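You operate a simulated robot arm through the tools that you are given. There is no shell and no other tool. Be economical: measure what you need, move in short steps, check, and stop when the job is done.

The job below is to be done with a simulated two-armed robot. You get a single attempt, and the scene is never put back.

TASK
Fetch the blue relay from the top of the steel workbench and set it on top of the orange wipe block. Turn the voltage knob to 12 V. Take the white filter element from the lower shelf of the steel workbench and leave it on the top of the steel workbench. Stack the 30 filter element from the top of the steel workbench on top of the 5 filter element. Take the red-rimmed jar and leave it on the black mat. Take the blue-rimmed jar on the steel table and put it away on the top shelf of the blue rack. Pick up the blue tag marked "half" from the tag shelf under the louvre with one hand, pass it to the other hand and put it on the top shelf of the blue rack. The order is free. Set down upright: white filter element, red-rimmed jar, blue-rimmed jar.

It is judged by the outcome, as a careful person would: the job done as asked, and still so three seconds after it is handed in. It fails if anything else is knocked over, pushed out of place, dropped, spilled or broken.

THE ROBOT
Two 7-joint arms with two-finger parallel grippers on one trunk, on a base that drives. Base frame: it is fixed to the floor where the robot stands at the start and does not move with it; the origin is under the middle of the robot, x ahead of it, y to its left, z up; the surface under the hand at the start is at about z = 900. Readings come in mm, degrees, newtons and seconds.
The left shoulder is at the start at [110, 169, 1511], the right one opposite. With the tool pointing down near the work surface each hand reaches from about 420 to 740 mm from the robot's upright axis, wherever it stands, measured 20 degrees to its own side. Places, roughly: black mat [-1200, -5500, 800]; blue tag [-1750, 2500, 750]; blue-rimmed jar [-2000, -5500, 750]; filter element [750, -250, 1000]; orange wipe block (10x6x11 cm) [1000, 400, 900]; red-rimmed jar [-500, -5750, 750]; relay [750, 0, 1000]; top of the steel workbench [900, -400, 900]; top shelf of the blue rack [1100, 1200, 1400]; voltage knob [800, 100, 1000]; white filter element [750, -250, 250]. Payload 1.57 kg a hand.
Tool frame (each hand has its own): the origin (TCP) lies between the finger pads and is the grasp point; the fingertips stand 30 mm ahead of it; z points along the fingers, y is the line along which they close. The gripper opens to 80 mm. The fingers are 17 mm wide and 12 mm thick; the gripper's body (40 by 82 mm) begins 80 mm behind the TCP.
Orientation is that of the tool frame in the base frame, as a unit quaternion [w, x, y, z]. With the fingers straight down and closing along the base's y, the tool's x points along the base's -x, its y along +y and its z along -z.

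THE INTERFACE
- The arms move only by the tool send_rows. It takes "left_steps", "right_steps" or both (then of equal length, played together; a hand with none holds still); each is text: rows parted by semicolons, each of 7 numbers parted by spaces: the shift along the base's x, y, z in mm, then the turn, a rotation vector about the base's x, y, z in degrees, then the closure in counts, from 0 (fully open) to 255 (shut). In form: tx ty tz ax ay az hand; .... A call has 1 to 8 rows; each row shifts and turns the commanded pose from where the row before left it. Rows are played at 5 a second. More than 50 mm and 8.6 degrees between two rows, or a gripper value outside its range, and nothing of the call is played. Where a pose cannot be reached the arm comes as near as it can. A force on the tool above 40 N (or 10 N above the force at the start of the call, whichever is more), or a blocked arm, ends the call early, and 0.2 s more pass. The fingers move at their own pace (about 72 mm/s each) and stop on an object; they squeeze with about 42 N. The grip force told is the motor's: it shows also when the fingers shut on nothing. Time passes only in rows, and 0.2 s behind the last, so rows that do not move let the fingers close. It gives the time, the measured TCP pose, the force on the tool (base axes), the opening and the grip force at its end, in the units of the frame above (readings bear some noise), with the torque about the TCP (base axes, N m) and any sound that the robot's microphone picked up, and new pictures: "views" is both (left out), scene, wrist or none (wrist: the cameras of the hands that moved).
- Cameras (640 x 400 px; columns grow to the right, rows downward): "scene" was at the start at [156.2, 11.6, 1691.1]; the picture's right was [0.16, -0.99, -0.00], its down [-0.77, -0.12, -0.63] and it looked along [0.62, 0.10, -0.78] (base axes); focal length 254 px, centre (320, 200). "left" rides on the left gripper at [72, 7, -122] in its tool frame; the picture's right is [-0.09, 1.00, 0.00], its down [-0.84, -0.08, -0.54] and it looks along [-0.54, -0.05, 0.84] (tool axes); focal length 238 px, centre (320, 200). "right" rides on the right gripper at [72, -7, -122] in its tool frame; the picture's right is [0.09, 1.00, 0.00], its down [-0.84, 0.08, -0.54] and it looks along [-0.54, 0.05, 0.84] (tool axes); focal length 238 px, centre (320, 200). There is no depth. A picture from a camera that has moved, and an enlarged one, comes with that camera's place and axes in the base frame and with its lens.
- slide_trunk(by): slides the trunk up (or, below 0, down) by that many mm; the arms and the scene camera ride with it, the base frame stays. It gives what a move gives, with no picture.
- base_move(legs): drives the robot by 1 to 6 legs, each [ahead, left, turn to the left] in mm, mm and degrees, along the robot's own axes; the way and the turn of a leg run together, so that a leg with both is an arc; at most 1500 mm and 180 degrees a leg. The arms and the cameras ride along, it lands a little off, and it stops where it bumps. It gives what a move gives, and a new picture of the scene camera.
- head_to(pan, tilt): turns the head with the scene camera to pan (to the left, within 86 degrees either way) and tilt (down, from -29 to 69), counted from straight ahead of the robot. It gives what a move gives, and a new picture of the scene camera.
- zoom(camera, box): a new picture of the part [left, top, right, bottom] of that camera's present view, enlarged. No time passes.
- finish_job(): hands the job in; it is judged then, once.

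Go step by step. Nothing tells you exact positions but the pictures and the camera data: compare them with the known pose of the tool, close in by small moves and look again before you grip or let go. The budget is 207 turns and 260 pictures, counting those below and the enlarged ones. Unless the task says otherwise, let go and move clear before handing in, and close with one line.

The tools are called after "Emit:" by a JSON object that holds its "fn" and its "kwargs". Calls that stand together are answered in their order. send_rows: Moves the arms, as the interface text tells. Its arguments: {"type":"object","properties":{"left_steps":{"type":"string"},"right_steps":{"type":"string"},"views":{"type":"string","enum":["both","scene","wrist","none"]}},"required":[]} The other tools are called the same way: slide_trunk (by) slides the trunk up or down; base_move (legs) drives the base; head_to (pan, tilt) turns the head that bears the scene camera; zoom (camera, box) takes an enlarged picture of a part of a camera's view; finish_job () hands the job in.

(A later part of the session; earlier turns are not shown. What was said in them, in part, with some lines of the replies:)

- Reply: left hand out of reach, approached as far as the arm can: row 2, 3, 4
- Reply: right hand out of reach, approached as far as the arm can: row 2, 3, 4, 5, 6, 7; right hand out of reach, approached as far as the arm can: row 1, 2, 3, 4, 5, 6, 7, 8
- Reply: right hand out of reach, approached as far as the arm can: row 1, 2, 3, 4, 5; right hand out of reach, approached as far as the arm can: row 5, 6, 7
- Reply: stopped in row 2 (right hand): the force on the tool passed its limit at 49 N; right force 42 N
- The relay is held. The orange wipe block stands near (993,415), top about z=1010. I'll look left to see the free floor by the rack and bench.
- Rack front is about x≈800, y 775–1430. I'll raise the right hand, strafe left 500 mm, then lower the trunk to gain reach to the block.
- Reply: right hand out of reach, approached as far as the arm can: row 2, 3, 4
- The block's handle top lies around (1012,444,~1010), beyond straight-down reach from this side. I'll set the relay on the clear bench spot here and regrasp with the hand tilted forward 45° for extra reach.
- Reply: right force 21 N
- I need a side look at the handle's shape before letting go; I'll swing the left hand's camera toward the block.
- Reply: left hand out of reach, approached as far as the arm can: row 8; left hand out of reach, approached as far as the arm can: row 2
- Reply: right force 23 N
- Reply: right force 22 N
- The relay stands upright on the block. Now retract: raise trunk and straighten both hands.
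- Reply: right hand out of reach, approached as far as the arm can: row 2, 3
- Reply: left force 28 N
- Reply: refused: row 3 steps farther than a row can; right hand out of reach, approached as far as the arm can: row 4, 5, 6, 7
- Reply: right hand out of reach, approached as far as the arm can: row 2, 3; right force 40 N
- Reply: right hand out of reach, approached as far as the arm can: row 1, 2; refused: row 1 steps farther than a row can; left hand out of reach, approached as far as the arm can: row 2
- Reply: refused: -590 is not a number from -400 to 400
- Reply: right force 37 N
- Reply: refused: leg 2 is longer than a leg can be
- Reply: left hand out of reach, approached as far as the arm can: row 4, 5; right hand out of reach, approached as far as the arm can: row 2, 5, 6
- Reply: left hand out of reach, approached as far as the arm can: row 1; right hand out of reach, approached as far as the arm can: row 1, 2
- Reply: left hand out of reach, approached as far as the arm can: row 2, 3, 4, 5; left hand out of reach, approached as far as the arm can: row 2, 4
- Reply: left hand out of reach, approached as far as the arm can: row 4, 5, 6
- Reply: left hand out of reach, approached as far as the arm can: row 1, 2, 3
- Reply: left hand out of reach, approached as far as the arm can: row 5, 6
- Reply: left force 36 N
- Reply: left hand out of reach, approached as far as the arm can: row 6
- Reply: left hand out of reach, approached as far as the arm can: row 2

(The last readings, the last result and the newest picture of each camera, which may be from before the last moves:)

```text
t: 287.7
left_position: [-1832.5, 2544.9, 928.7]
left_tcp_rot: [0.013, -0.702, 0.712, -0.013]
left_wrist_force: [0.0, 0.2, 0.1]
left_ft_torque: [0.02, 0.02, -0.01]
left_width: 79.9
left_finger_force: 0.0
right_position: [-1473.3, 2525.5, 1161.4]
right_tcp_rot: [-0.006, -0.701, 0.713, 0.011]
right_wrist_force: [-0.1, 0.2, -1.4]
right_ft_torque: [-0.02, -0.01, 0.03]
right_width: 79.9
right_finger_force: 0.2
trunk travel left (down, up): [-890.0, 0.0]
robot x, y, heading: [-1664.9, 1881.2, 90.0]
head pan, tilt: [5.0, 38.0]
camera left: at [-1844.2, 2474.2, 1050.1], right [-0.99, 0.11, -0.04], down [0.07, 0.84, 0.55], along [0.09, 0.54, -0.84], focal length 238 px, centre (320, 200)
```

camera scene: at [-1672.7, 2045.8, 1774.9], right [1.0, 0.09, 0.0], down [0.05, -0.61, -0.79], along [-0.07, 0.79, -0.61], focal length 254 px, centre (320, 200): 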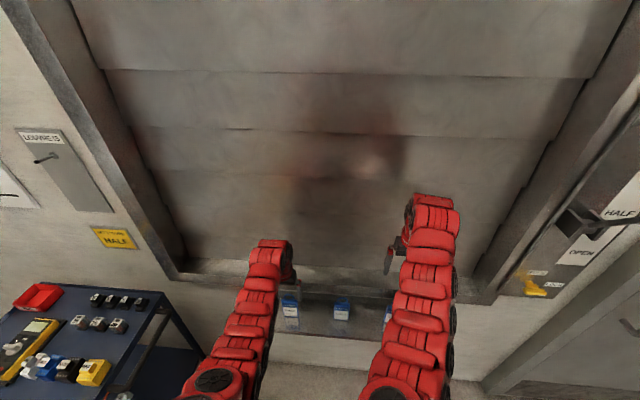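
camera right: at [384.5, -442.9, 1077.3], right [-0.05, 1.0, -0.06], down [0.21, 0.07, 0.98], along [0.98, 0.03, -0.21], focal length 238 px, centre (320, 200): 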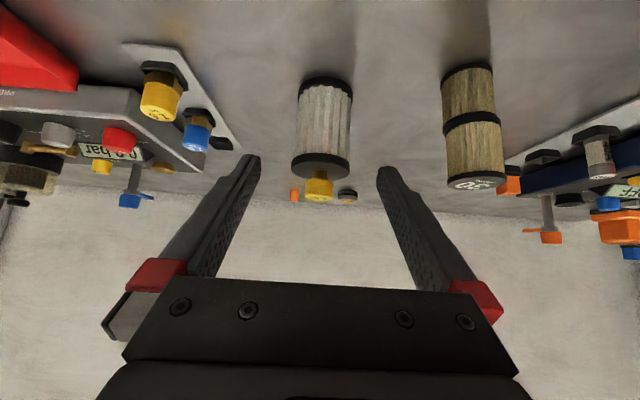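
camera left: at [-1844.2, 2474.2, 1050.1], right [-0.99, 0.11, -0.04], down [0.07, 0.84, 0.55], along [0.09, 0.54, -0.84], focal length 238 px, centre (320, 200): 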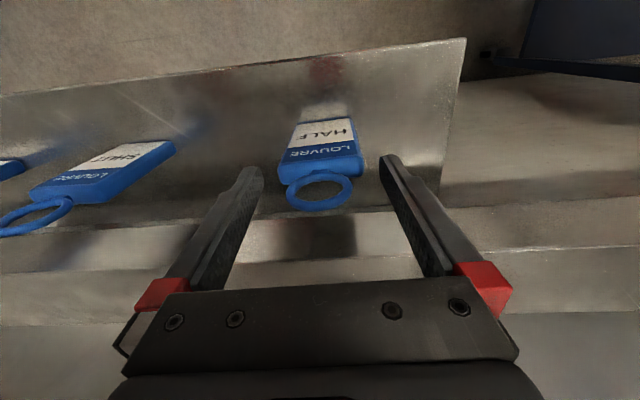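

Emit:
{"fn": "send_rows", "kwargs": {"left_steps": "0 0 -14 0 0 0 0;0 0 -14 0 0 0 0;0 0 0 0 0 0 0", "views": "wrist"}}

```text
t: 288.5
left_position: [-1831.8, 2541.7, 915.3]
left_tcp_rot: [0.015, -0.702, 0.712, -0.013]
left_wrist_force: [0.2, -0.6, -0.2]
left_ft_torque: [-0.04, 0.02, 0.0]
left_width: 80.0
left_finger_force: 0.1
left hand out of reach, approached as far as the arm can: row 1, 2
right_position: [-1473.3, 2524.8, 1161.2]
right_tcp_rot: [-0.007, -0.701, 0.713, 0.011]
right_wrist_force: [0.9, -0.7, -0.4]
right_ft_torque: [0.03, -0.05, 0.0]
right_width: 80.0
right_finger_force: 0.0
trunk travel left (down, up): [-890.0, 0.0]
robot x, y, heading: [-1663.3, 1880.5, 89.8]
head pan, tilt: [5.0, 38.0]
camera left: at [-1844.2, 2470.6, 1038.2], right [-0.99, 0.11, -0.04], down [0.07, 0.84, 0.55], along [0.09, 0.54, -0.84], focal length 238 px, centre (320, 200)
```

left: 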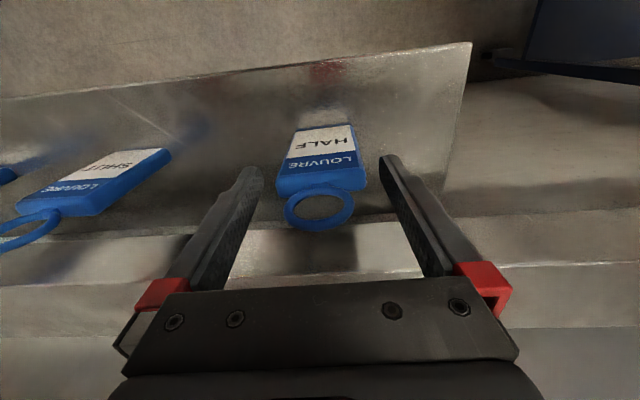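

Emit:
{"fn": "slide_trunk", "kwargs": {"by": -18}}

Emit:
{"fn": "zoom", "kwargs": {"camera": "left", "box": [200, 80, 440, 280]}}

```text
t: 289.1
left_position: [-1832.0, 2542.5, 897.3]
left_tcp_rot: [0.014, -0.702, 0.712, -0.014]
left_wrist_force: [0.1, -0.3, 0.4]
left_ft_torque: [0.0, 0.02, -0.04]
left_width: 80.1
left_finger_force: 0.1
right_position: [-1474.6, 2524.9, 1142.4]
right_tcp_rot: [-0.005, -0.702, 0.712, 0.011]
right_wrist_force: [0.0, 0.0, -0.2]
right_ft_torque: [0.0, -0.02, -0.01]
right_width: 79.8
right_finger_force: 0.2
trunk travel left (down, up): [-872.0, 18.0]
robot x, y, heading: [-1664.2, 1880.9, 90.3]
head pan, tilt: [5.0, 38.0]
```

```text
2.00 times, centred on (320, 180) of left
camera zoom: at [-1844.2, 2470.5, 1020.1], right [-0.99, 0.11, -0.04], down [0.07, 0.84, 0.55], along [0.09, 0.54, -0.84], focal length 477 px, centre (320, 240)
```

zoom: 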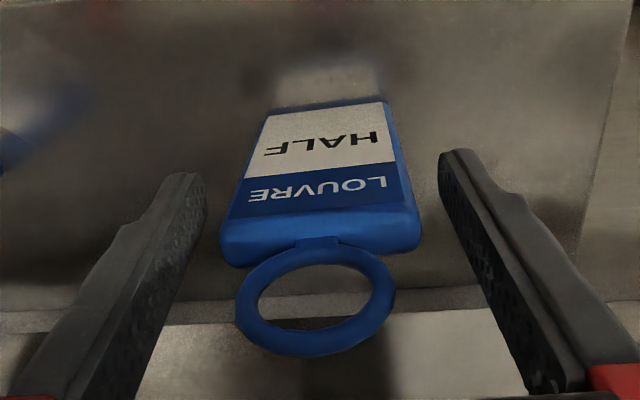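

Emit:
{"fn": "send_rows", "kwargs": {"left_steps": "0 0 0 0 0 0 60;0 0 0 0 0 0 120;0 0 0 0 0 0 255;0 0 0 0 0 0 255;0 0 0 0 0 0 255", "views": "none"}}

Emit:
{"fn": "slide_trunk", "kwargs": {"by": 18}}

Emit:
{"fn": "send_rows", "kwargs": {"left_steps": "0 0 20 0 0 0 255;0 0 20 0 0 0 255;0 0 20 0 0 0 255;0 0 20 0 0 0 255;0 0 0 0 0 0 255", "views": "wrist"}}

```text
t: 290.3
left_position: [-1831.9, 2542.3, 897.5]
left_tcp_rot: [0.014, -0.702, 0.712, -0.013]
left_wrist_force: [-0.1, -0.3, 1.9]
left_ft_torque: [0.03, 0.08, 0.02]
left_width: 59.2
left_finger_force: 42.3
right_position: [-1473.8, 2524.5, 1143.4]
right_tcp_rot: [-0.005, -0.702, 0.712, 0.011]
right_wrist_force: [0.4, 0.5, -0.9]
right_ft_torque: [0.01, -0.01, -0.03]
right_width: 80.3
right_finger_force: 0.0
trunk travel left (down, up): [-872.0, 18.0]
robot x, y, heading: [-1666.8, 1878.8, 90.0]
head pan, tilt: [5.0, 38.0]
```

```text
t: 291.0
left_position: [-1832.7, 2541.5, 916.7]
left_tcp_rot: [0.014, -0.702, 0.712, -0.013]
left_wrist_force: [0.0, 0.6, -0.6]
left_ft_torque: [0.01, -0.02, -0.01]
left_width: 58.8
left_finger_force: 42.1
right_position: [-1473.8, 2524.3, 1161.0]
right_tcp_rot: [-0.005, -0.702, 0.712, 0.011]
right_wrist_force: [0.4, -0.1, 0.7]
right_ft_torque: [-0.03, 0.02, 0.04]
right_width: 79.7
right_finger_force: 0.0
trunk travel left (down, up): [-890.0, 0.0]
robot x, y, heading: [-1665.4, 1882.4, 90.0]
head pan, tilt: [5.0, 38.0]
```

```text
t: 292.2
left_position: [-1830.5, 2541.8, 993.5]
left_tcp_rot: [0.013, -0.702, 0.712, -0.014]
left_wrist_force: [-1.4, -0.3, 0.0]
left_ft_torque: [-0.02, -0.04, -0.02]
left_width: 59.3
left_finger_force: 42.0
right_position: [-1475.4, 2525.3, 1159.6]
right_tcp_rot: [-0.007, -0.701, 0.713, 0.011]
right_wrist_force: [0.3, 0.2, -0.3]
right_ft_torque: [0.01, 0.0, -0.01]
right_width: 80.0
right_finger_force: 0.0
trunk travel left (down, up): [-890.0, 0.0]
robot x, y, heading: [-1665.8, 1885.3, 90.5]
head pan, tilt: [5.0, 38.0]
camera left: at [-1843.0, 2470.5, 1116.8], right [-0.99, 0.11, -0.04], down [0.07, 0.84, 0.54], along [0.09, 0.54, -0.84], focal length 238 px, centre (320, 200)
```

left: 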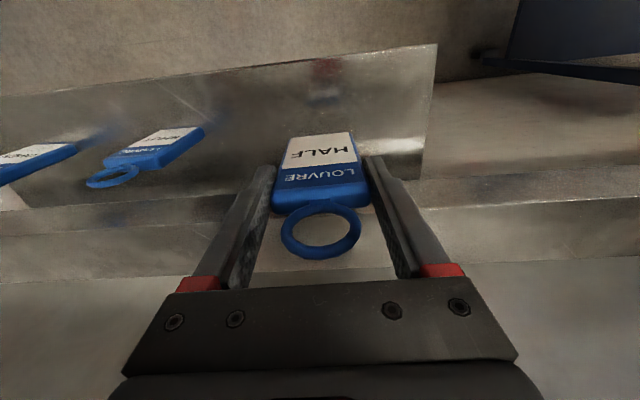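

Tag held. Back away from the wall, then bring the tag to the middle and tilt the right hand for the handover.

Emit:
{"fn": "base_move", "kwargs": {"legs": [[-600, 0, 0]]}}

Emit:
{"fn": "send_rows", "kwargs": {"left_steps": "20 0 0 0 0 0 255;20 0 0 0 0 0 255;20 0 0 0 0 0 255;20 0 0 0 0 0 255;20 0 0 0 0 0 255;20 0 0 0 0 0 255;10 0 0 0 0 0 255;0 0 0 0 0 0 255", "right_steps": "10 -10 -25 7.5 0 0 0;10 -10 -25 7.5 0 0 0;10 -10 -25 7.5 0 0 0;10 -10 -25 7.5 0 0 0;0 -10 -25 7.5 0 0 0;0 -10 -25 7.5 0 0 0;0 -10 -25 7.5 0 0 0;0 -10 -25 7.5 0 0 0", "views": "both"}}

```text
t: 295.5
left_position: [-1830.5, 1950.5, 994.1]
left_tcp_rot: [0.014, -0.701, 0.712, -0.014]
left_wrist_force: [-0.9, 0.1, 0.2]
left_ft_torque: [-0.04, 0.01, 0.01]
left_width: 59.1
left_finger_force: 42.1
right_position: [-1473.3, 1932.8, 1160.5]
right_tcp_rot: [-0.006, -0.701, 0.713, 0.011]
right_wrist_force: [-1.1, 0.3, 0.4]
right_ft_torque: [-0.05, -0.01, -0.04]
right_width: 80.0
right_finger_force: 0.0
trunk travel left (down, up): [-890.0, 0.0]
robot x, y, heading: [-1667.0, 1290.3, 90.2]
head pan, tilt: [5.0, 38.0]
camera scene: at [-1672.4, 1457.1, 1774.5], right [1.0, 0.09, 0.0], down [0.05, -0.61, -0.79], along [-0.07, 0.78, -0.62], focal length 254 px, centre (320, 200)
```

scene: 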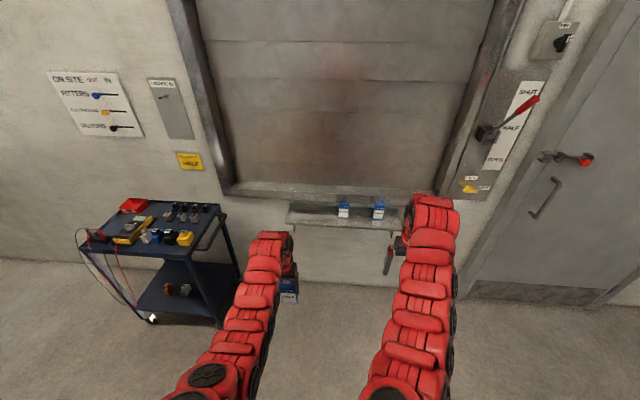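

```text
t: 297.3
left_position: [-1700.7, 1949.2, 995.2]
left_tcp_rot: [0.014, -0.702, 0.712, -0.013]
left_wrist_force: [-0.2, -0.1, -0.5]
left_ft_torque: [0.02, -0.03, -0.02]
left_width: 59.0
left_finger_force: 42.1
right_position: [-1434.2, 1852.8, 961.8]
right_tcp_rot: [0.347, -0.61, 0.611, 0.366]
right_wrist_force: [0.4, -0.2, -1.0]
right_ft_torque: [0.0, -0.01, 0.0]
right_width: 80.0
right_finger_force: 0.0
trunk travel left (down, up): [-890.0, 0.0]
robot x, y, heading: [-1663.1, 1289.3, 90.0]
head pan, tilt: [5.0, 38.0]
camera scene: at [-1673.3, 1455.6, 1774.7], right [1.0, 0.09, 0.0], down [0.05, -0.61, -0.79], along [-0.07, 0.79, -0.62], focal length 254 px, centre (320, 200)
camera right: at [-1427.6, 1710.8, 957.7], right [-1.0, -0.06, -0.06], down [-0.05, -0.06, 1.0], along [-0.06, 1.0, 0.06], focal length 238 px, centre (320, 200)
camera left: at [-1713.1, 1877.9, 1117.6], right [-0.99, 0.11, -0.04], down [0.07, 0.84, 0.55], along [0.09, 0.54, -0.84], focal length 238 px, centre (320, 200)
```

scene: 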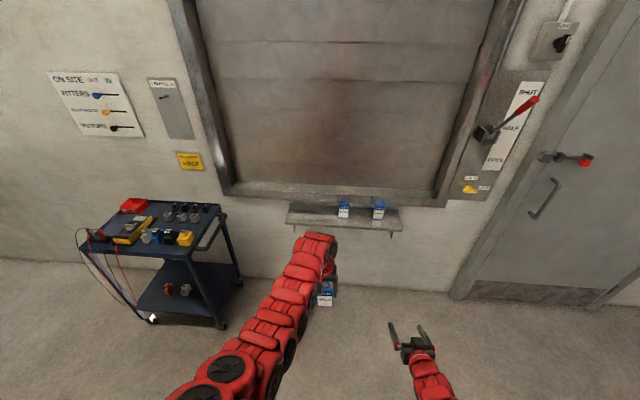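
right: 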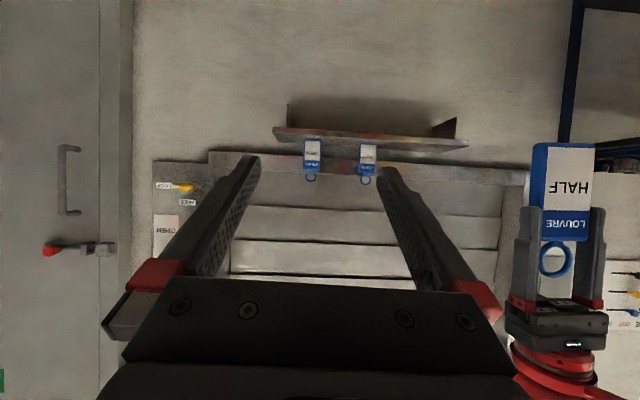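
left: 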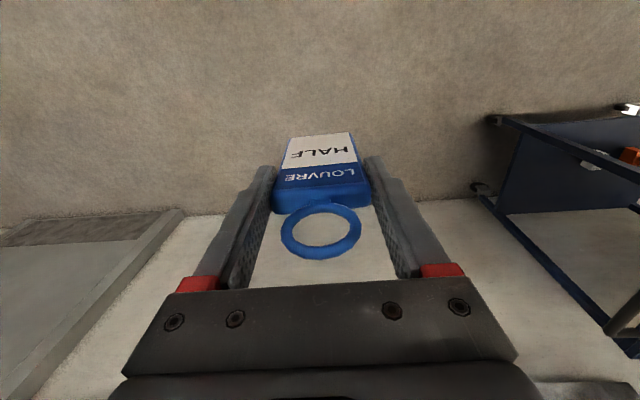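

Great view: the tag hangs 63 mm below the left fingertips. Move the right hand sideways in front of the tag's lower part.

Emit:
{"fn": "send_rows", "kwargs": {"left_steps": "0 0 0 0 0 0 255;0 0 0 0 0 0 255;0 0 0 0 0 0 255;0 0 0 0 0 0 255;0 0 0 0 0 0 255;0 0 0 0 0 0 255;0 0 0 0 0 0 255;0 0 0 0 0 0 255", "right_steps": "-38 -5 -4 0 0 0 0;-38 -5 -4 0 0 0 0;-38 0 -4 0 0 0 0;-38 0 -4 0 0 0 0;-38 0 -4 0 0 0 0;-38 0 -3 0 0 0 0;-38 0 0 0 0 0 0;0 0 0 0 0 0 0", "views": "both"}}

```text
t: 299.1
left_position: [-1700.2, 1950.0, 994.1]
left_tcp_rot: [0.013, -0.702, 0.712, -0.013]
left_wrist_force: [-0.3, -0.5, 0.0]
left_ft_torque: [0.05, -0.04, -0.02]
left_width: 58.8
left_finger_force: 42.1
right_position: [-1698.8, 1843.9, 939.1]
right_tcp_rot: [0.347, -0.61, 0.61, 0.368]
right_wrist_force: [-0.4, -1.1, -0.1]
right_ft_torque: [-0.01, 0.02, -0.02]
right_width: 80.2
right_finger_force: 0.0
trunk travel left (down, up): [-890.0, 0.0]
robot x, y, heading: [-1666.2, 1291.2, 90.0]
head pan, tilt: [5.0, 38.0]
camera scene: at [-1671.6, 1456.0, 1774.6], right [1.0, 0.09, 0.0], down [0.05, -0.61, -0.79], along [-0.07, 0.78, -0.62], focal length 254 px, centre (320, 200)
camera right: at [-1692.7, 1702.8, 935.8], right [-1.0, -0.06, -0.06], down [-0.05, -0.06, 1.0], along [-0.06, 1.0, 0.06], focal length 238 px, centre (320, 200)
camera left: at [-1712.2, 1878.2, 1117.5], right [-0.99, 0.11, -0.04], down [0.07, 0.84, 0.55], along [0.09, 0.54, -0.84], focal length 238 px, centre (320, 200)
```

scene: 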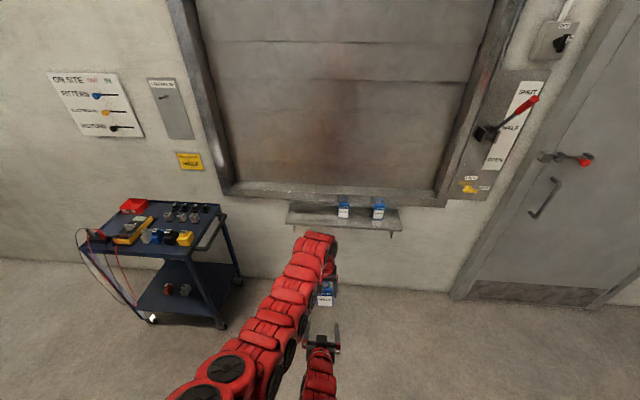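
right: 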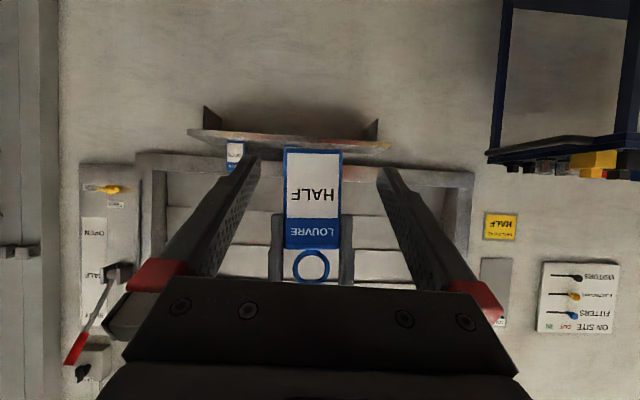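
left: 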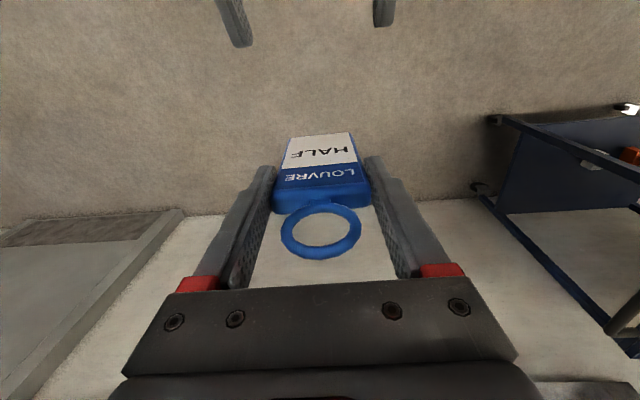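

Aligned. Advance the right hand 97 mm so its open fingers straddle the tag's lower part.

Emit:
{"fn": "send_rows", "kwargs": {"left_steps": "0 0 0 0 0 0 255;0 0 0 0 0 0 255;0 0 0 0 0 0 255;0 0 0 0 0 0 255;0 0 0 0 0 0 255", "right_steps": "0 25 0 0 0 0 0;-1 25 0 0 0 0 0;0 25 0 0 0 0 0;0 22 0 0 0 0 0;0 0 0 0 0 0 0", "views": "wrist"}}

```text
t: 300.3
left_position: [-1700.8, 1948.5, 995.2]
left_tcp_rot: [0.015, -0.702, 0.712, -0.013]
left_wrist_force: [0.1, -0.2, 0.3]
left_ft_torque: [0.01, 0.04, -0.03]
left_width: 59.2
left_finger_force: 42.3
right_position: [-1700.8, 1940.2, 936.3]
right_tcp_rot: [-0.345, 0.611, -0.611, -0.366]
right_wrist_force: [0.3, 0.5, -0.1]
right_ft_torque: [-0.02, 0.01, -0.04]
right_width: 80.1
right_finger_force: 0.0
trunk travel left (down, up): [-890.0, 0.0]
robot x, y, heading: [-1667.8, 1289.8, 90.0]
head pan, tilt: [5.0, 38.0]
camera right: at [-1694.1, 1798.5, 935.0], right [-1.0, -0.06, -0.06], down [-0.05, -0.06, 1.0], along [-0.06, 1.0, 0.06], focal length 238 px, centre (320, 200)
camera left: at [-1712.6, 1877.8, 1117.7], right [-0.99, 0.11, -0.04], down [0.07, 0.84, 0.55], along [0.09, 0.54, -0.84], focal length 238 px, centre (320, 200)
```

right: 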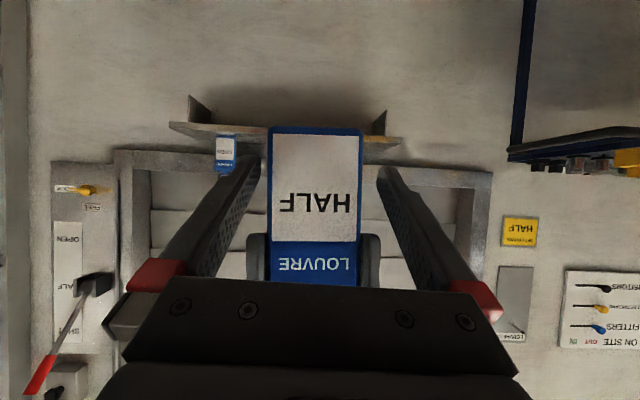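
left: 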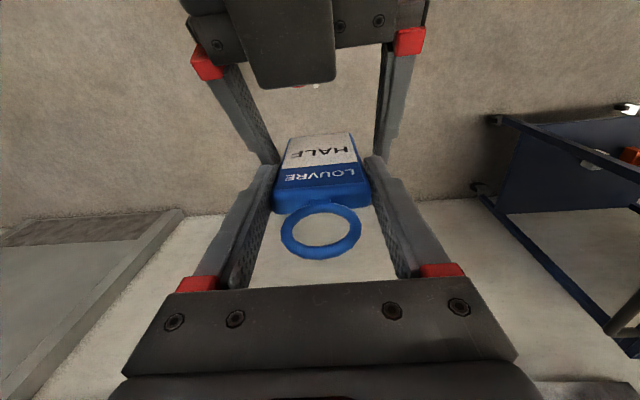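

Emit:
{"fn": "send_rows", "kwargs": {"left_steps": "0 0 0 0 0 0 255;0 0 0 0 0 0 255;0 0 0 0 0 0 255;0 0 0 0 0 0 255;0 0 0 0 0 0 255", "right_steps": "0 3 0 0 0 0 40;0 0 0 0 0 0 80;0 0 0 0 0 0 255;0 0 0 0 0 0 255;0 0 0 0 0 0 255", "views": "wrist"}}

```text
t: 301.5
left_position: [-1701.2, 1949.8, 994.5]
left_tcp_rot: [0.012, -0.703, 0.711, -0.012]
left_wrist_force: [-10.9, -2.5, 5.9]
left_ft_torque: [-0.01, 1.31, 0.51]
left_width: 59.0
left_finger_force: 42.1
right_position: [-1698.8, 1942.9, 936.8]
right_tcp_rot: [0.347, -0.61, 0.612, 0.365]
right_wrist_force: [10.9, 2.4, -5.6]
right_ft_torque: [-0.19, -0.78, -0.58]
right_width: 59.6
right_finger_force: 42.7
trunk travel left (down, up): [-890.0, 0.0]
robot x, y, heading: [-1665.9, 1286.1, 90.3]
head pan, tilt: [5.0, 38.0]
camera right: at [-1692.9, 1800.9, 934.6], right [-1.0, -0.06, -0.06], down [-0.05, -0.06, 1.0], along [-0.06, 1.0, 0.06], focal length 238 px, centre (320, 200)
camera left: at [-1713.5, 1878.3, 1117.5], right [-0.99, 0.1, -0.04], down [0.07, 0.84, 0.55], along [0.09, 0.54, -0.84], focal length 238 px, centre (320, 200)
```

right: 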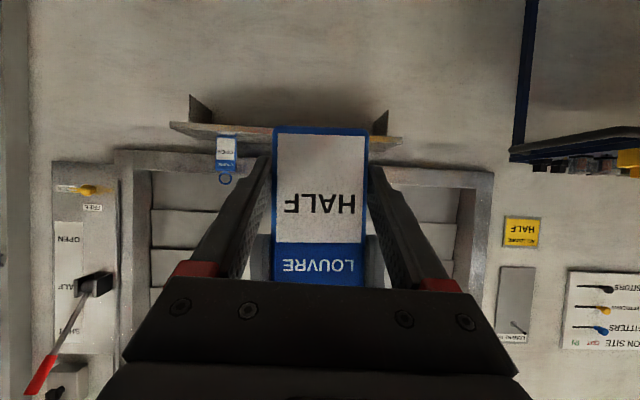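
left: 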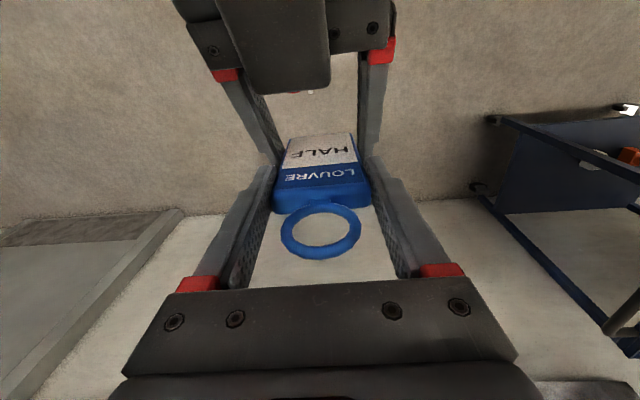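

Both hands hold the tag. Open the left hand and raise it clear.

Emit:
{"fn": "send_rows", "kwargs": {"left_steps": "0 0 0 0 0 0 120;0 0 0 0 0 0 0;0 0 0 0 0 0 0;0 0 0 0 0 0 0;0 0 15 0 0 0 0;0 0 25 0 0 0 0;0 0 30 0 0 0 0;0 0 30 0 0 0 0", "right_steps": "0 0 0 0 0 0 255;0 0 0 0 0 0 255;0 0 0 0 0 0 255;0 0 0 0 0 0 255;0 0 0 0 0 0 255;0 0 0 0 0 0 255;0 0 0 0 0 0 255;0 0 0 0 0 0 255", "views": "wrist"}}

```text
t: 303.3
left_position: [-1700.7, 1950.0, 1096.2]
left_tcp_rot: [0.014, -0.702, 0.712, -0.013]
left_wrist_force: [-0.6, -0.5, 0.3]
left_ft_torque: [-0.01, -0.01, 0.03]
left_width: 80.1
left_finger_force: 0.0
right_position: [-1699.4, 1942.6, 937.3]
right_tcp_rot: [0.347, -0.61, 0.611, 0.367]
right_wrist_force: [-0.5, -0.2, -0.7]
right_ft_torque: [0.01, 0.03, 0.0]
right_width: 59.1
right_finger_force: 41.9
trunk travel left (down, up): [-890.0, 0.0]
robot x, y, heading: [-1664.2, 1289.4, 90.1]
head pan, tilt: [5.0, 38.0]
camera right: at [-1693.8, 1800.7, 934.7], right [-1.0, -0.06, -0.06], down [-0.05, -0.06, 1.0], along [-0.06, 1.0, 0.06], focal length 238 px, centre (320, 200)
camera left: at [-1711.5, 1879.5, 1218.0], right [-0.99, 0.11, -0.04], down [0.07, 0.83, 0.55], along [0.09, 0.54, -0.84], focal length 238 px, centre (320, 200)
```

right: 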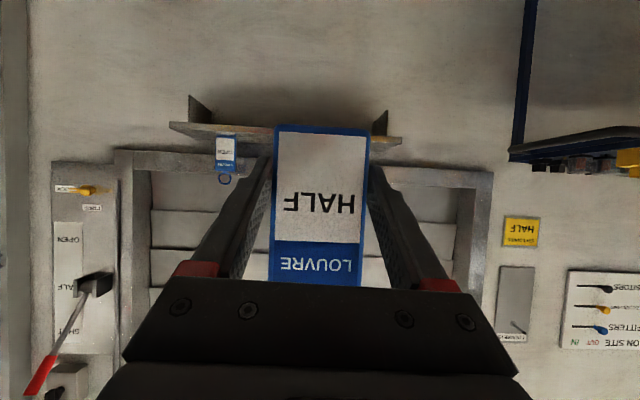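
left: 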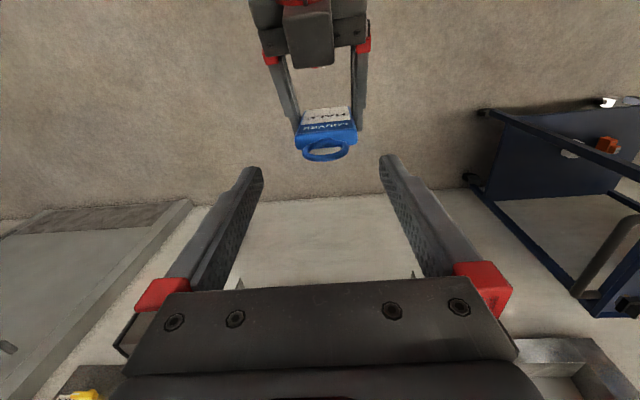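

Handover done. Separate the hands, then drive to the rack with the tag in the right hand.

Emit:
{"fn": "send_rows", "kwargs": {"left_steps": "-25 0 20 0 0 0 0;-25 0 20 0 0 0 0;-25 0 20 0 0 0 0;-25 0 0 0 0 0 0;-25 0 0 0 0 0 0;-25 0 0 0 0 0 0;-20 0 0 0 0 0 0;0 0 0 0 0 0 0", "right_steps": "30 0 0 0 0 0 255;30 0 0 0 0 0 255;30 0 0 0 0 0 255;30 0 0 0 0 0 255;30 0 0 0 0 0 255;30 0 0 0 0 0 255;20 0 0 0 0 0 255;0 0 0 0 0 0 255", "views": "none"}}

Emit:
{"fn": "base_move", "kwargs": {"legs": [[200, 0, 0], [0, 0, -90], [1300, 0, 0]]}}

```text
t: 305.1
left_position: [-1870.7, 1951.4, 1154.8]
left_tcp_rot: [0.013, -0.702, 0.712, -0.013]
left_wrist_force: [-0.4, 0.3, 0.0]
left_ft_torque: [-0.04, -0.02, 0.02]
left_width: 80.1
left_finger_force: 0.0
right_position: [-1500.2, 1942.6, 936.7]
right_tcp_rot: [-0.346, 0.611, -0.61, -0.368]
right_wrist_force: [0.0, -0.6, -0.6]
right_ft_torque: [0.02, -0.02, 0.01]
right_width: 58.8
right_finger_force: 42.5
trunk travel left (down, up): [-890.0, 0.0]
robot x, y, heading: [-1663.2, 1288.9, 90.0]
head pan, tilt: [5.0, 38.0]
```

```text
t: 316.6
left_position: [291.2, 1678.6, 1154.5]
left_tcp_rot: [0.001, 0.014, 1.0, -0.019]
left_wrist_force: [0.2, -0.2, 0.0]
left_ft_torque: [0.0, 0.04, -0.01]
left_width: 80.0
left_finger_force: 0.1
right_position: [278.2, 1307.5, 938.4]
right_tcp_rot: [0.503, 0.008, 0.864, 0.01]
right_wrist_force: [1.3, -0.3, -0.9]
right_ft_torque: [-0.02, 0.01, 0.01]
right_width: 58.8
right_finger_force: 42.2
trunk travel left (down, up): [-890.0, 0.0]
robot x, y, heading: [-372.2, 1484.3, -0.9]
head pan, tilt: [5.0, 38.0]
camera scene: at [-205.5, 1487.2, 1774.7], right [0.07, -1.0, 0.0], down [-0.61, -0.05, -0.79], along [0.79, 0.06, -0.62], focal length 254 px, centre (320, 200)
```

scene: 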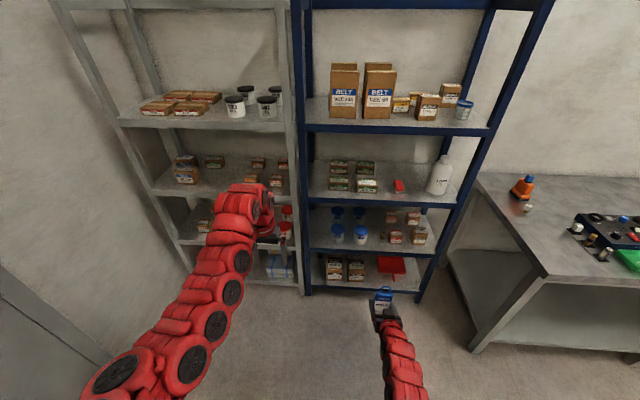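

Emit:
{"fn": "zoom", "kwargs": {"camera": "scene", "box": [290, 50, 510, 150]}}

```text
2.91 times, centred on (400, 100) of scene
camera zoom: at [-205.5, 1487.2, 1774.7], right [0.07, -1.0, 0.0], down [-0.61, -0.05, -0.79], along [0.79, 0.06, -0.62], focal length 738 px, centre (87, 491)
```

zoom: 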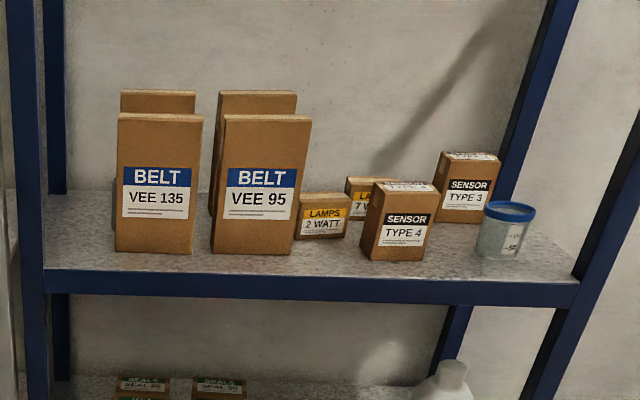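

There's a free slot at the shelf front between the VEE 95 and TYPE 4 boxes (≈(894,1210)). Raise the tag now.

Emit:
{"fn": "send_rows", "kwargs": {"right_steps": "0 0 45 0 0 0 255;0 0 45 0 0 0 255;0 0 45 0 0 0 255;0 0 45 0 0 0 255;0 0 45 0 0 0 255;0 0 45 0 0 0 255;0 0 45 0 0 0 255;0 0 45 0 0 0 255", "views": "none"}}

Emit:
{"fn": "send_rows", "kwargs": {"right_steps": "0 0 45 0 0 0 255;0 0 45 0 0 0 255;0 0 40 0 0 0 255;0 0 30 0 0 0 255;0 0 0 0 0 0 255", "views": "none"}}

Emit:
{"fn": "base_move", "kwargs": {"legs": [[0, -97, 0.9], [330, 0, 0]]}}

Emit:
{"fn": "zoom", "kwargs": {"camera": "right", "box": [0, 0, 640, 400]}}

```text
t: 318.4
left_position: [291.9, 1677.1, 1153.4]
left_tcp_rot: [0.0, 0.014, 1.0, -0.019]
left_wrist_force: [0.2, 0.8, 0.0]
left_ft_torque: [-0.03, 0.04, -0.02]
left_width: 80.1
left_finger_force: 0.0
right_position: [275.4, 1305.1, 1263.5]
right_tcp_rot: [0.503, 0.006, 0.864, 0.011]
right_wrist_force: [0.1, 0.3, -0.1]
right_ft_torque: [0.01, -0.01, 0.0]
right_width: 58.6
right_finger_force: 42.0
right hand out of reach, approached as far as the arm can: row 8
trunk travel left (down, up): [-890.0, 0.0]
robot x, y, heading: [-373.1, 1483.1, -0.7]
head pan, tilt: [5.0, 38.0]
```

```text
t: 319.6
left_position: [291.7, 1677.4, 1155.0]
left_tcp_rot: [0.001, 0.014, 1.0, -0.019]
left_wrist_force: [0.7, 0.2, 0.6]
left_ft_torque: [0.03, 0.01, 0.03]
left_width: 79.9
left_finger_force: 0.1
right_position: [275.1, 1304.7, 1263.1]
right_tcp_rot: [0.504, 0.007, 0.864, 0.011]
right_wrist_force: [0.4, 0.6, -0.2]
right_ft_torque: [0.04, 0.0, -0.01]
right_width: 58.4
right_finger_force: 42.5
right hand out of reach, approached as far as the arm can: row 1, 2, 3, 4
trunk travel left (down, up): [-890.0, 0.0]
robot x, y, heading: [-370.1, 1480.7, -1.0]
head pan, tilt: [5.0, 38.0]
```

```text
t: 322.6
left_position: [622.5, 1592.4, 1154.9]
left_tcp_rot: [0.001, 0.005, 1.0, -0.019]
left_wrist_force: [0.7, 0.6, 0.2]
left_ft_torque: [-0.03, -0.02, 0.0]
left_width: 80.2
left_finger_force: 0.0
right_position: [611.4, 1220.4, 1263.4]
right_tcp_rot: [0.504, -0.001, 0.863, 0.016]
right_wrist_force: [0.1, 0.0, -0.6]
right_ft_torque: [0.02, -0.01, 0.03]
right_width: 58.9
right_finger_force: 42.2
trunk travel left (down, up): [-890.0, 0.0]
robot x, y, heading: [-38.0, 1383.3, 0.1]
head pan, tilt: [5.0, 38.0]
camera scene: at [128.1, 1393.5, 1774.8], right [0.09, -1.0, 0.0], down [-0.61, -0.06, -0.79], along [0.79, 0.07, -0.62], focal length 254 px, centre (320, 200)
```

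scene: 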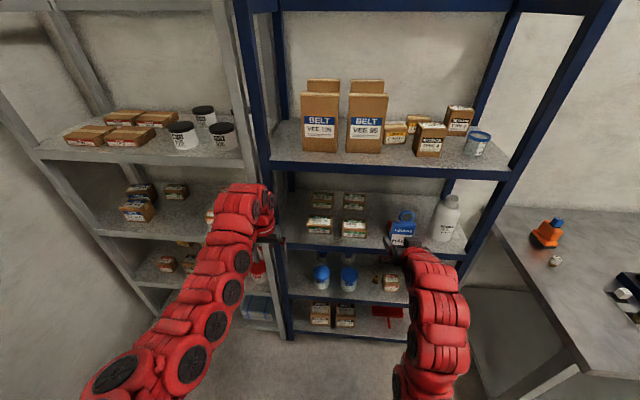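

```text
1.00 times, centred on (320, 200) of right (not enlarged: the box is as wide or as high as the picture)
camera zoom: at [469.7, 1211.8, 1261.1], right [-0.06, 1.0, -0.05], down [-0.06, 0.05, 1.0], along [1.0, 0.06, 0.06], focal length 238 px, centre (320, 200)
```

zoom: 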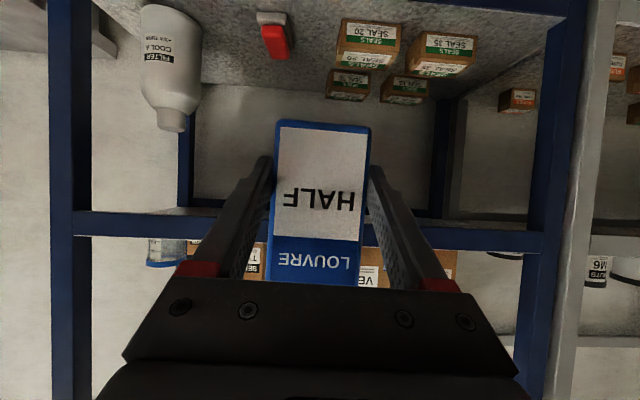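

Emit:
{"fn": "send_rows", "kwargs": {"left_steps": "-28 0 -38 0 0 0 0;-28 0 -38 0 0 0 0;-28 0 -38 0 0 0 0;-28 0 -38 0 0 0 0;-28 0 -38 0 0 0 0;-20 0 -30 0 0 0 0;0 0 0 0 0 0 0;0 0 0 0 0 0 0", "right_steps": "25 0 20 0 0 0 255;25 0 30 0 0 0 255;25 0 30 0 0 0 255;20 0 30 0 0 0 255;10 0 30 0 0 0 255;0 0 30 0 0 0 255;0 0 10 0 0 0 255;0 0 0 0 0 0 255", "views": "none"}}

```text
t: 324.4
left_position: [465.3, 1593.2, 935.4]
left_tcp_rot: [0.001, 0.005, 1.0, -0.019]
left_wrist_force: [0.3, 0.1, 0.2]
left_ft_torque: [-0.01, 0.01, -0.02]
left_width: 79.9
left_finger_force: 0.1
right_position: [719.8, 1219.9, 1442.5]
right_tcp_rot: [0.503, -0.001, 0.864, 0.016]
right_wrist_force: [0.1, -1.3, -0.9]
right_ft_torque: [-0.01, -0.01, 0.02]
right_width: 58.6
right_finger_force: 41.5
trunk travel left (down, up): [-890.0, 0.0]
robot x, y, heading: [-33.3, 1390.1, 0.3]
head pan, tilt: [5.0, 38.0]
```

Emit:
{"fn": "base_move", "kwargs": {"legs": [[90, 0, 0]]}}

Emit:
{"fn": "zoom", "kwargs": {"camera": "right", "box": [0, 0, 640, 400]}}

```text
t: 325.5
left_position: [552.2, 1593.6, 934.6]
left_tcp_rot: [0.001, 0.004, 1.0, -0.019]
left_wrist_force: [-0.8, 0.2, 0.1]
left_ft_torque: [-0.02, 0.03, 0.0]
left_width: 80.0
left_finger_force: 0.1
right_position: [807.0, 1221.1, 1443.1]
right_tcp_rot: [0.504, -0.002, 0.864, 0.016]
right_wrist_force: [-0.1, -0.1, -0.4]
right_ft_torque: [0.03, -0.01, -0.01]
right_width: 58.8
right_finger_force: 42.0
trunk travel left (down, up): [-890.0, 0.0]
robot x, y, heading: [50.8, 1384.3, 0.3]
head pan, tilt: [5.0, 38.0]
camera scene: at [216.9, 1394.1, 1774.9], right [0.09, -1.0, 0.0], down [-0.61, -0.06, -0.79], along [0.79, 0.07, -0.61], focal length 254 px, centre (320, 200)
```

scene: 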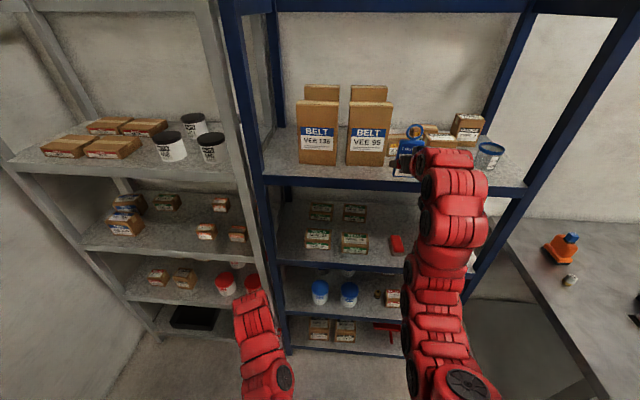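

```text
1.00 times, centred on (320, 200) of right (not enlarged: the box is as wide or as high as the picture)
camera zoom: at [664.5, 1212.1, 1441.2], right [-0.06, 1.0, -0.05], down [-0.06, 0.05, 1.0], along [1.0, 0.07, 0.06], focal length 238 px, centre (320, 200)
```

zoom: 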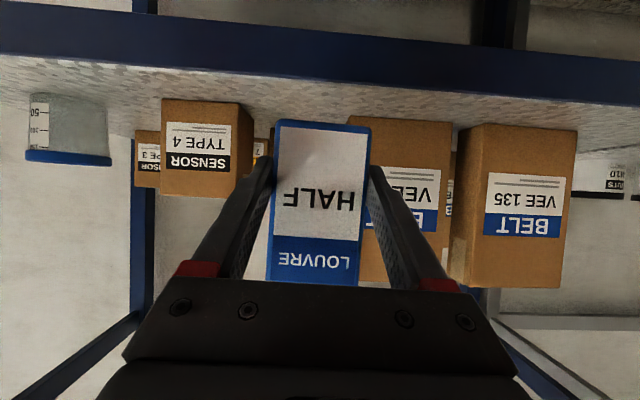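

Emit:
{"fn": "send_rows", "kwargs": {"right_steps": "0 -10 0 0 0 0 255;0 -10 0 0 0 0 255;0 0 0 0 0 0 255", "views": "none"}}

Emit:
{"fn": "base_move", "kwargs": {"legs": [[76, 0, 0]]}}

Emit:
{"fn": "zoom", "kwargs": {"camera": "right", "box": [0, 0, 640, 400]}}

```text
t: 326.3
left_position: [553.8, 1593.0, 934.6]
left_tcp_rot: [0.0, 0.005, 1.0, -0.019]
left_wrist_force: [0.1, -0.4, -0.1]
left_ft_torque: [-0.01, 0.01, -0.02]
left_width: 80.2
left_finger_force: 0.1
right_position: [809.3, 1200.0, 1442.0]
right_tcp_rot: [0.503, -0.001, 0.864, 0.015]
right_wrist_force: [-0.6, 0.5, -0.3]
right_ft_torque: [-0.02, -0.01, 0.01]
right_width: 58.7
right_finger_force: 41.8
trunk travel left (down, up): [-890.0, 0.0]
robot x, y, heading: [52.4, 1386.7, 0.6]
head pan, tilt: [5.0, 38.0]
```

```text
t: 327.3
left_position: [625.9, 1593.1, 934.2]
left_tcp_rot: [0.002, 0.004, 1.0, -0.02]
left_wrist_force: [-0.9, -0.2, 0.1]
left_ft_torque: [-0.01, -0.01, -0.01]
left_width: 80.1
left_finger_force: 0.0
right_position: [880.8, 1201.9, 1443.3]
right_tcp_rot: [0.504, -0.001, 0.863, 0.015]
right_wrist_force: [-0.2, 0.3, -0.3]
right_ft_torque: [0.0, 0.04, 0.01]
right_width: 58.7
right_finger_force: 41.8
trunk travel left (down, up): [-890.0, 0.0]
robot x, y, heading: [128.4, 1388.6, -0.1]
head pan, tilt: [5.0, 38.0]
camera scene: at [289.8, 1394.7, 1775.1], right [0.09, -1.0, 0.0], down [-0.61, -0.06, -0.79], along [0.79, 0.07, -0.61], focal length 254 px, centre (320, 200)
```

scene: 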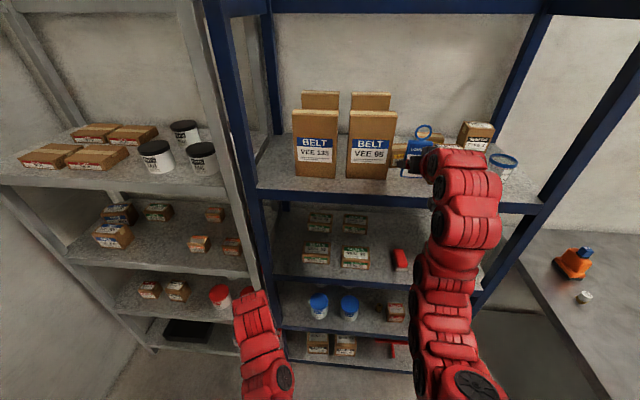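

```text
1.00 times, centred on (320, 200) of right (not enlarged: the box is as wide or as high as the picture)
camera zoom: at [737.7, 1192.6, 1441.5], right [-0.06, 1.0, -0.05], down [-0.06, 0.05, 1.0], along [1.0, 0.07, 0.06], focal length 238 px, centre (320, 200)
```

zoom: 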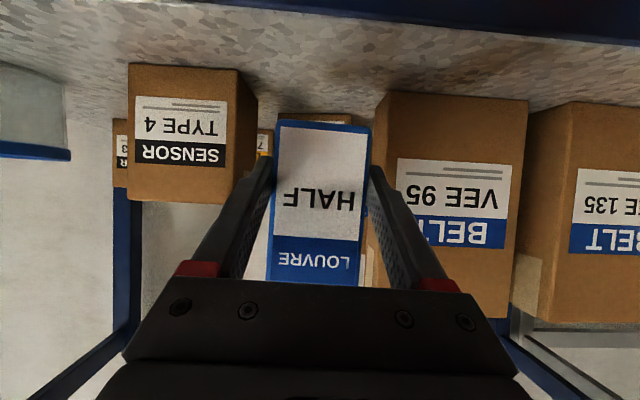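

Slot is clear (y 1137–1259). Advance 6 mm and lower.

Emit:
{"fn": "send_rows", "kwargs": {"right_steps": "6 -3 -8 0 0 0 255;0 0 -8 0 0 0 255;0 0 -8 0 0 0 255;0 0 -6 0 0 0 255;0 0 -5 0 0 0 255;0 0 -3 0 0 0 255;0 0 0 0 0 0 255", "views": "wrist"}}

```text
t: 328.9
left_position: [628.3, 1592.8, 934.9]
left_tcp_rot: [0.001, 0.005, 1.0, -0.02]
left_wrist_force: [-0.5, 0.6, -0.2]
left_ft_torque: [0.0, 0.02, 0.01]
left_width: 80.2
left_finger_force: 0.0
right_position: [887.2, 1199.8, 1403.5]
right_tcp_rot: [0.504, -0.001, 0.864, 0.016]
right_wrist_force: [0.8, 0.4, 0.5]
right_ft_torque: [0.03, 0.02, 0.03]
right_width: 58.8
right_finger_force: 42.7
trunk travel left (down, up): [-890.0, 0.0]
robot x, y, heading: [125.0, 1386.9, 0.1]
head pan, tilt: [5.0, 38.0]
camera right: at [745.4, 1189.5, 1401.8], right [-0.06, 1.0, -0.05], down [-0.06, 0.05, 1.0], along [1.0, 0.07, 0.06], focal length 238 px, centre (320, 200)
```

right: 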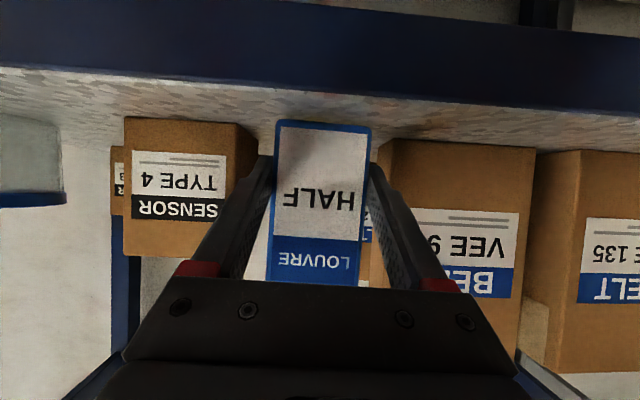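

Emit:
{"fn": "send_rows", "kwargs": {"right_steps": "0 0 -3 0 0 0 255;0 0 -3 0 0 0 255;0 0 -3 0 0 0 255;0 0 -3 0 0 0 255;0 0 -2 0 0 0 255;0 0 0 0 0 0 255", "views": "none"}}

```text
t: 330.2
left_position: [628.4, 1593.6, 932.3]
left_tcp_rot: [0.0, 0.004, 1.0, -0.019]
left_wrist_force: [0.4, -0.5, -0.2]
left_ft_torque: [0.04, 0.05, 0.01]
left_width: 80.0
left_finger_force: 0.2
right_position: [889.2, 1199.7, 1397.0]
right_tcp_rot: [0.511, 0.0, 0.859, 0.015]
right_wrist_force: [-5.2, -0.5, 13.0]
right_ft_torque: [-0.16, 0.14, -0.05]
right_width: 58.9
right_finger_force: 42.4
trunk travel left (down, up): [-890.0, 0.0]
robot x, y, heading: [124.3, 1387.6, 0.2]
head pan, tilt: [5.0, 38.0]
stopped in row 6 (right hand): the force on the tool passed its limit at 40 N (the readings are from after the stop); the commanded pose is now the measured one
```

Contact. Release with a partial opening.

Emit:
{"fn": "send_rows", "kwargs": {"right_steps": "0 0 0 0 0 0 255;0 0 0 0 0 0 120;0 0 0 0 0 0 32;0 0 0 0 0 0 32;0 0 0 0 0 0 32", "views": "wrist"}}

```text
t: 331.4
left_position: [628.7, 1593.4, 933.6]
left_tcp_rot: [0.0, 0.005, 1.0, -0.019]
left_wrist_force: [-0.1, -0.3, -0.1]
left_ft_torque: [0.0, 0.02, -0.04]
left_width: 79.7
left_finger_force: 0.1
right_position: [890.5, 1199.1, 1393.2]
right_tcp_rot: [0.506, -0.002, 0.862, 0.016]
right_wrist_force: [0.4, -0.2, -0.5]
right_ft_torque: [0.02, -0.03, 0.01]
right_width: 69.9
right_finger_force: 0.1
trunk travel left (down, up): [-890.0, 0.0]
robot x, y, heading: [121.8, 1392.4, 0.3]
head pan, tilt: [5.0, 38.0]
camera right: at [747.3, 1189.4, 1389.4], right [-0.06, 1.0, -0.06], down [-0.07, 0.05, 1.0], along [1.0, 0.07, 0.06], focal length 238 px, centre (320, 200)
```

right: 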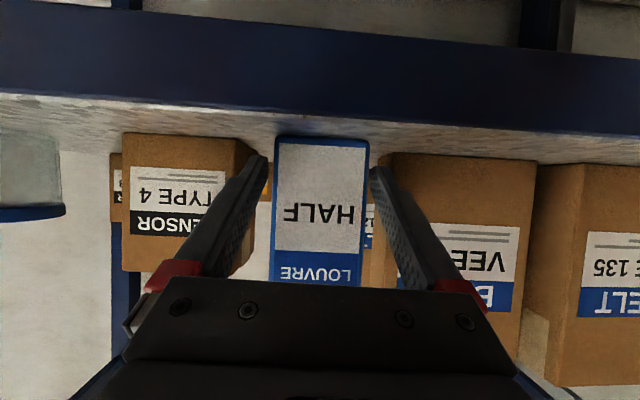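

Emit:
{"fn": "send_rows", "kwargs": {"right_steps": "-12 0 2 0 0 0 32;-20 0 4 0 0 0 32;-30 0 6 0 0 0 32;-40 0 10 0 0 0 20;0 0 0 0 0 0 0", "views": "wrist"}}

```text
t: 332.6
left_position: [629.7, 1594.3, 933.0]
left_tcp_rot: [0.0, 0.004, 1.0, -0.019]
left_wrist_force: [-0.2, 0.1, 0.6]
left_ft_torque: [-0.01, -0.02, 0.05]
left_width: 80.2
left_finger_force: 0.2
right_position: [789.5, 1201.5, 1415.9]
right_tcp_rot: [0.507, -0.001, 0.862, 0.014]
right_wrist_force: [-0.8, 0.5, -0.2]
right_ft_torque: [-0.03, 0.03, -0.03]
right_width: 80.0
right_finger_force: 0.1
trunk travel left (down, up): [-890.0, 0.0]
robot x, y, heading: [130.0, 1385.3, 0.6]
head pan, tilt: [5.0, 38.0]
camera right: at [646.0, 1192.0, 1412.5], right [-0.06, 1.0, -0.06], down [-0.07, 0.05, 1.0], along [1.0, 0.07, 0.06], focal length 238 px, centre (320, 200)
```

right: 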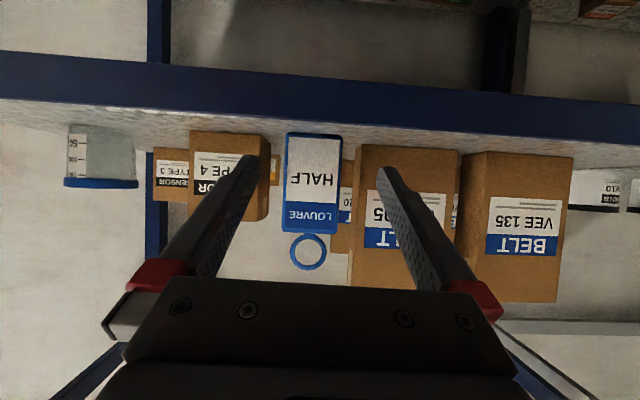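

The tag stands on the shelf. Back off and take a final look.

Emit:
{"fn": "base_move", "kwargs": {"legs": [[-500, 0, 0], [0, -500, 0]]}}

Emit:
{"fn": "head_to", "kwargs": {"pan": 0, "tilt": 30}}

Emit:
{"fn": "zoom", "kwargs": {"camera": "scene", "box": [180, 40, 480, 230]}}

Emit:
{"fn": "zoom", "kwargs": {"camera": "scene", "box": [400, 180, 640, 330]}}

```text
t: 338.2
left_position: [126.9, 1080.4, 935.0]
left_tcp_rot: [0.001, 0.009, 1.0, -0.019]
left_wrist_force: [0.3, -0.5, 0.6]
left_ft_torque: [0.03, 0.03, -0.02]
left_width: 79.8
left_finger_force: 0.0
right_position: [284.9, 685.3, 1417.0]
right_tcp_rot: [0.507, 0.002, 0.862, 0.013]
right_wrist_force: [0.2, -0.5, -0.1]
right_ft_torque: [0.0, -0.05, 0.0]
right_width: 79.8
right_finger_force: 0.2
trunk travel left (down, up): [-890.0, 0.0]
robot x, y, heading: [-373.0, 878.1, 0.1]
head pan, tilt: [5.0, 38.0]
camera scene: at [-208.6, 884.9, 1774.6], right [0.08, -1.0, 0.0], down [-0.61, -0.05, -0.79], along [0.79, 0.07, -0.62], focal length 254 px, centre (320, 200)
```

scene: 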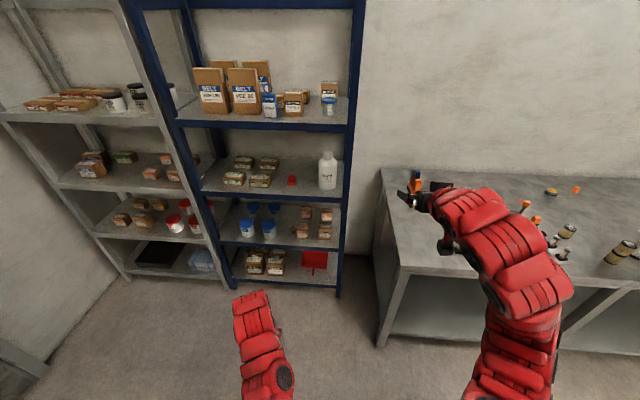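

```text
t: 338.9
left_position: [128.4, 1080.1, 935.3]
left_tcp_rot: [0.0, 0.008, 1.0, -0.018]
left_wrist_force: [0.0, 0.1, 0.0]
left_ft_torque: [0.02, 0.0, 0.0]
left_width: 79.9
left_finger_force: 0.0
right_position: [284.0, 684.8, 1416.4]
right_tcp_rot: [0.507, 0.003, 0.862, 0.013]
right_wrist_force: [-0.3, -0.8, 0.4]
right_ft_torque: [-0.01, -0.02, 0.01]
right_width: 80.0
right_finger_force: 0.1
trunk travel left (down, up): [-890.0, 0.0]
robot x, y, heading: [-376.6, 874.8, -0.3]
head pan, tilt: [0.0, 30.0]
camera scene: at [-204.1, 875.8, 1786.9], right [0.0, -1.0, 0.0], down [-0.5, 0.0, -0.87], along [0.87, 0.0, -0.5], focal length 254 px, centre (320, 200)
```

scene: 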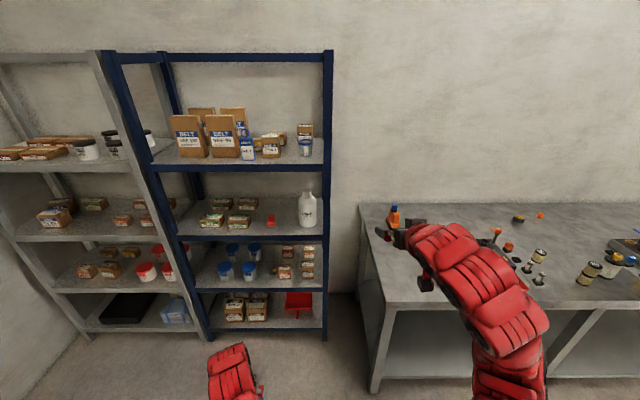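

```text
2.11 times, centred on (330, 135) of scene
camera zoom: at [-204.1, 875.8, 1786.9], right [0.0, -1.0, 0.0], down [-0.5, 0.0, -0.87], along [0.87, 0.0, -0.5], focal length 534 px, centre (299, 337)
```

zoom: 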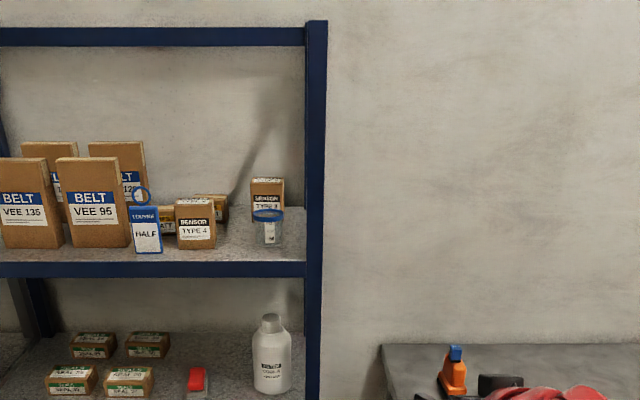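

```text
2.67 times, centred on (520, 255) of scene
camera zoom: at [-204.1, 875.8, 1786.9], right [0.0, -1.0, 0.0], down [-0.5, 0.0, -0.87], along [0.87, 0.0, -0.5], focal length 676 px, centre (-213, 53)
```

zoom: 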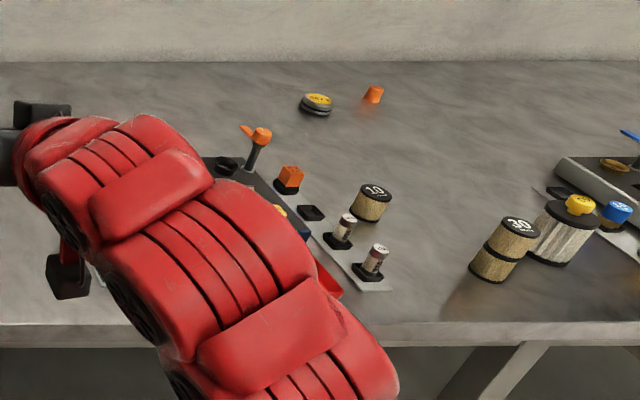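

Everything is in place: relay on the block, the stack, the white filter, jar and tag on the rack; the red-rimmed jar stood on the mat and the knob was at 12 when last seen. Handing in.

Emit:
{"fn": "finish_job", "kwargs": {}}

```text
The job is handed in.
```

All seven tasks are done and the job is handed in; the final look showed the bench filters, relay, jar and tag in place, and the red-rimmed jar and knob looked right when last seen.
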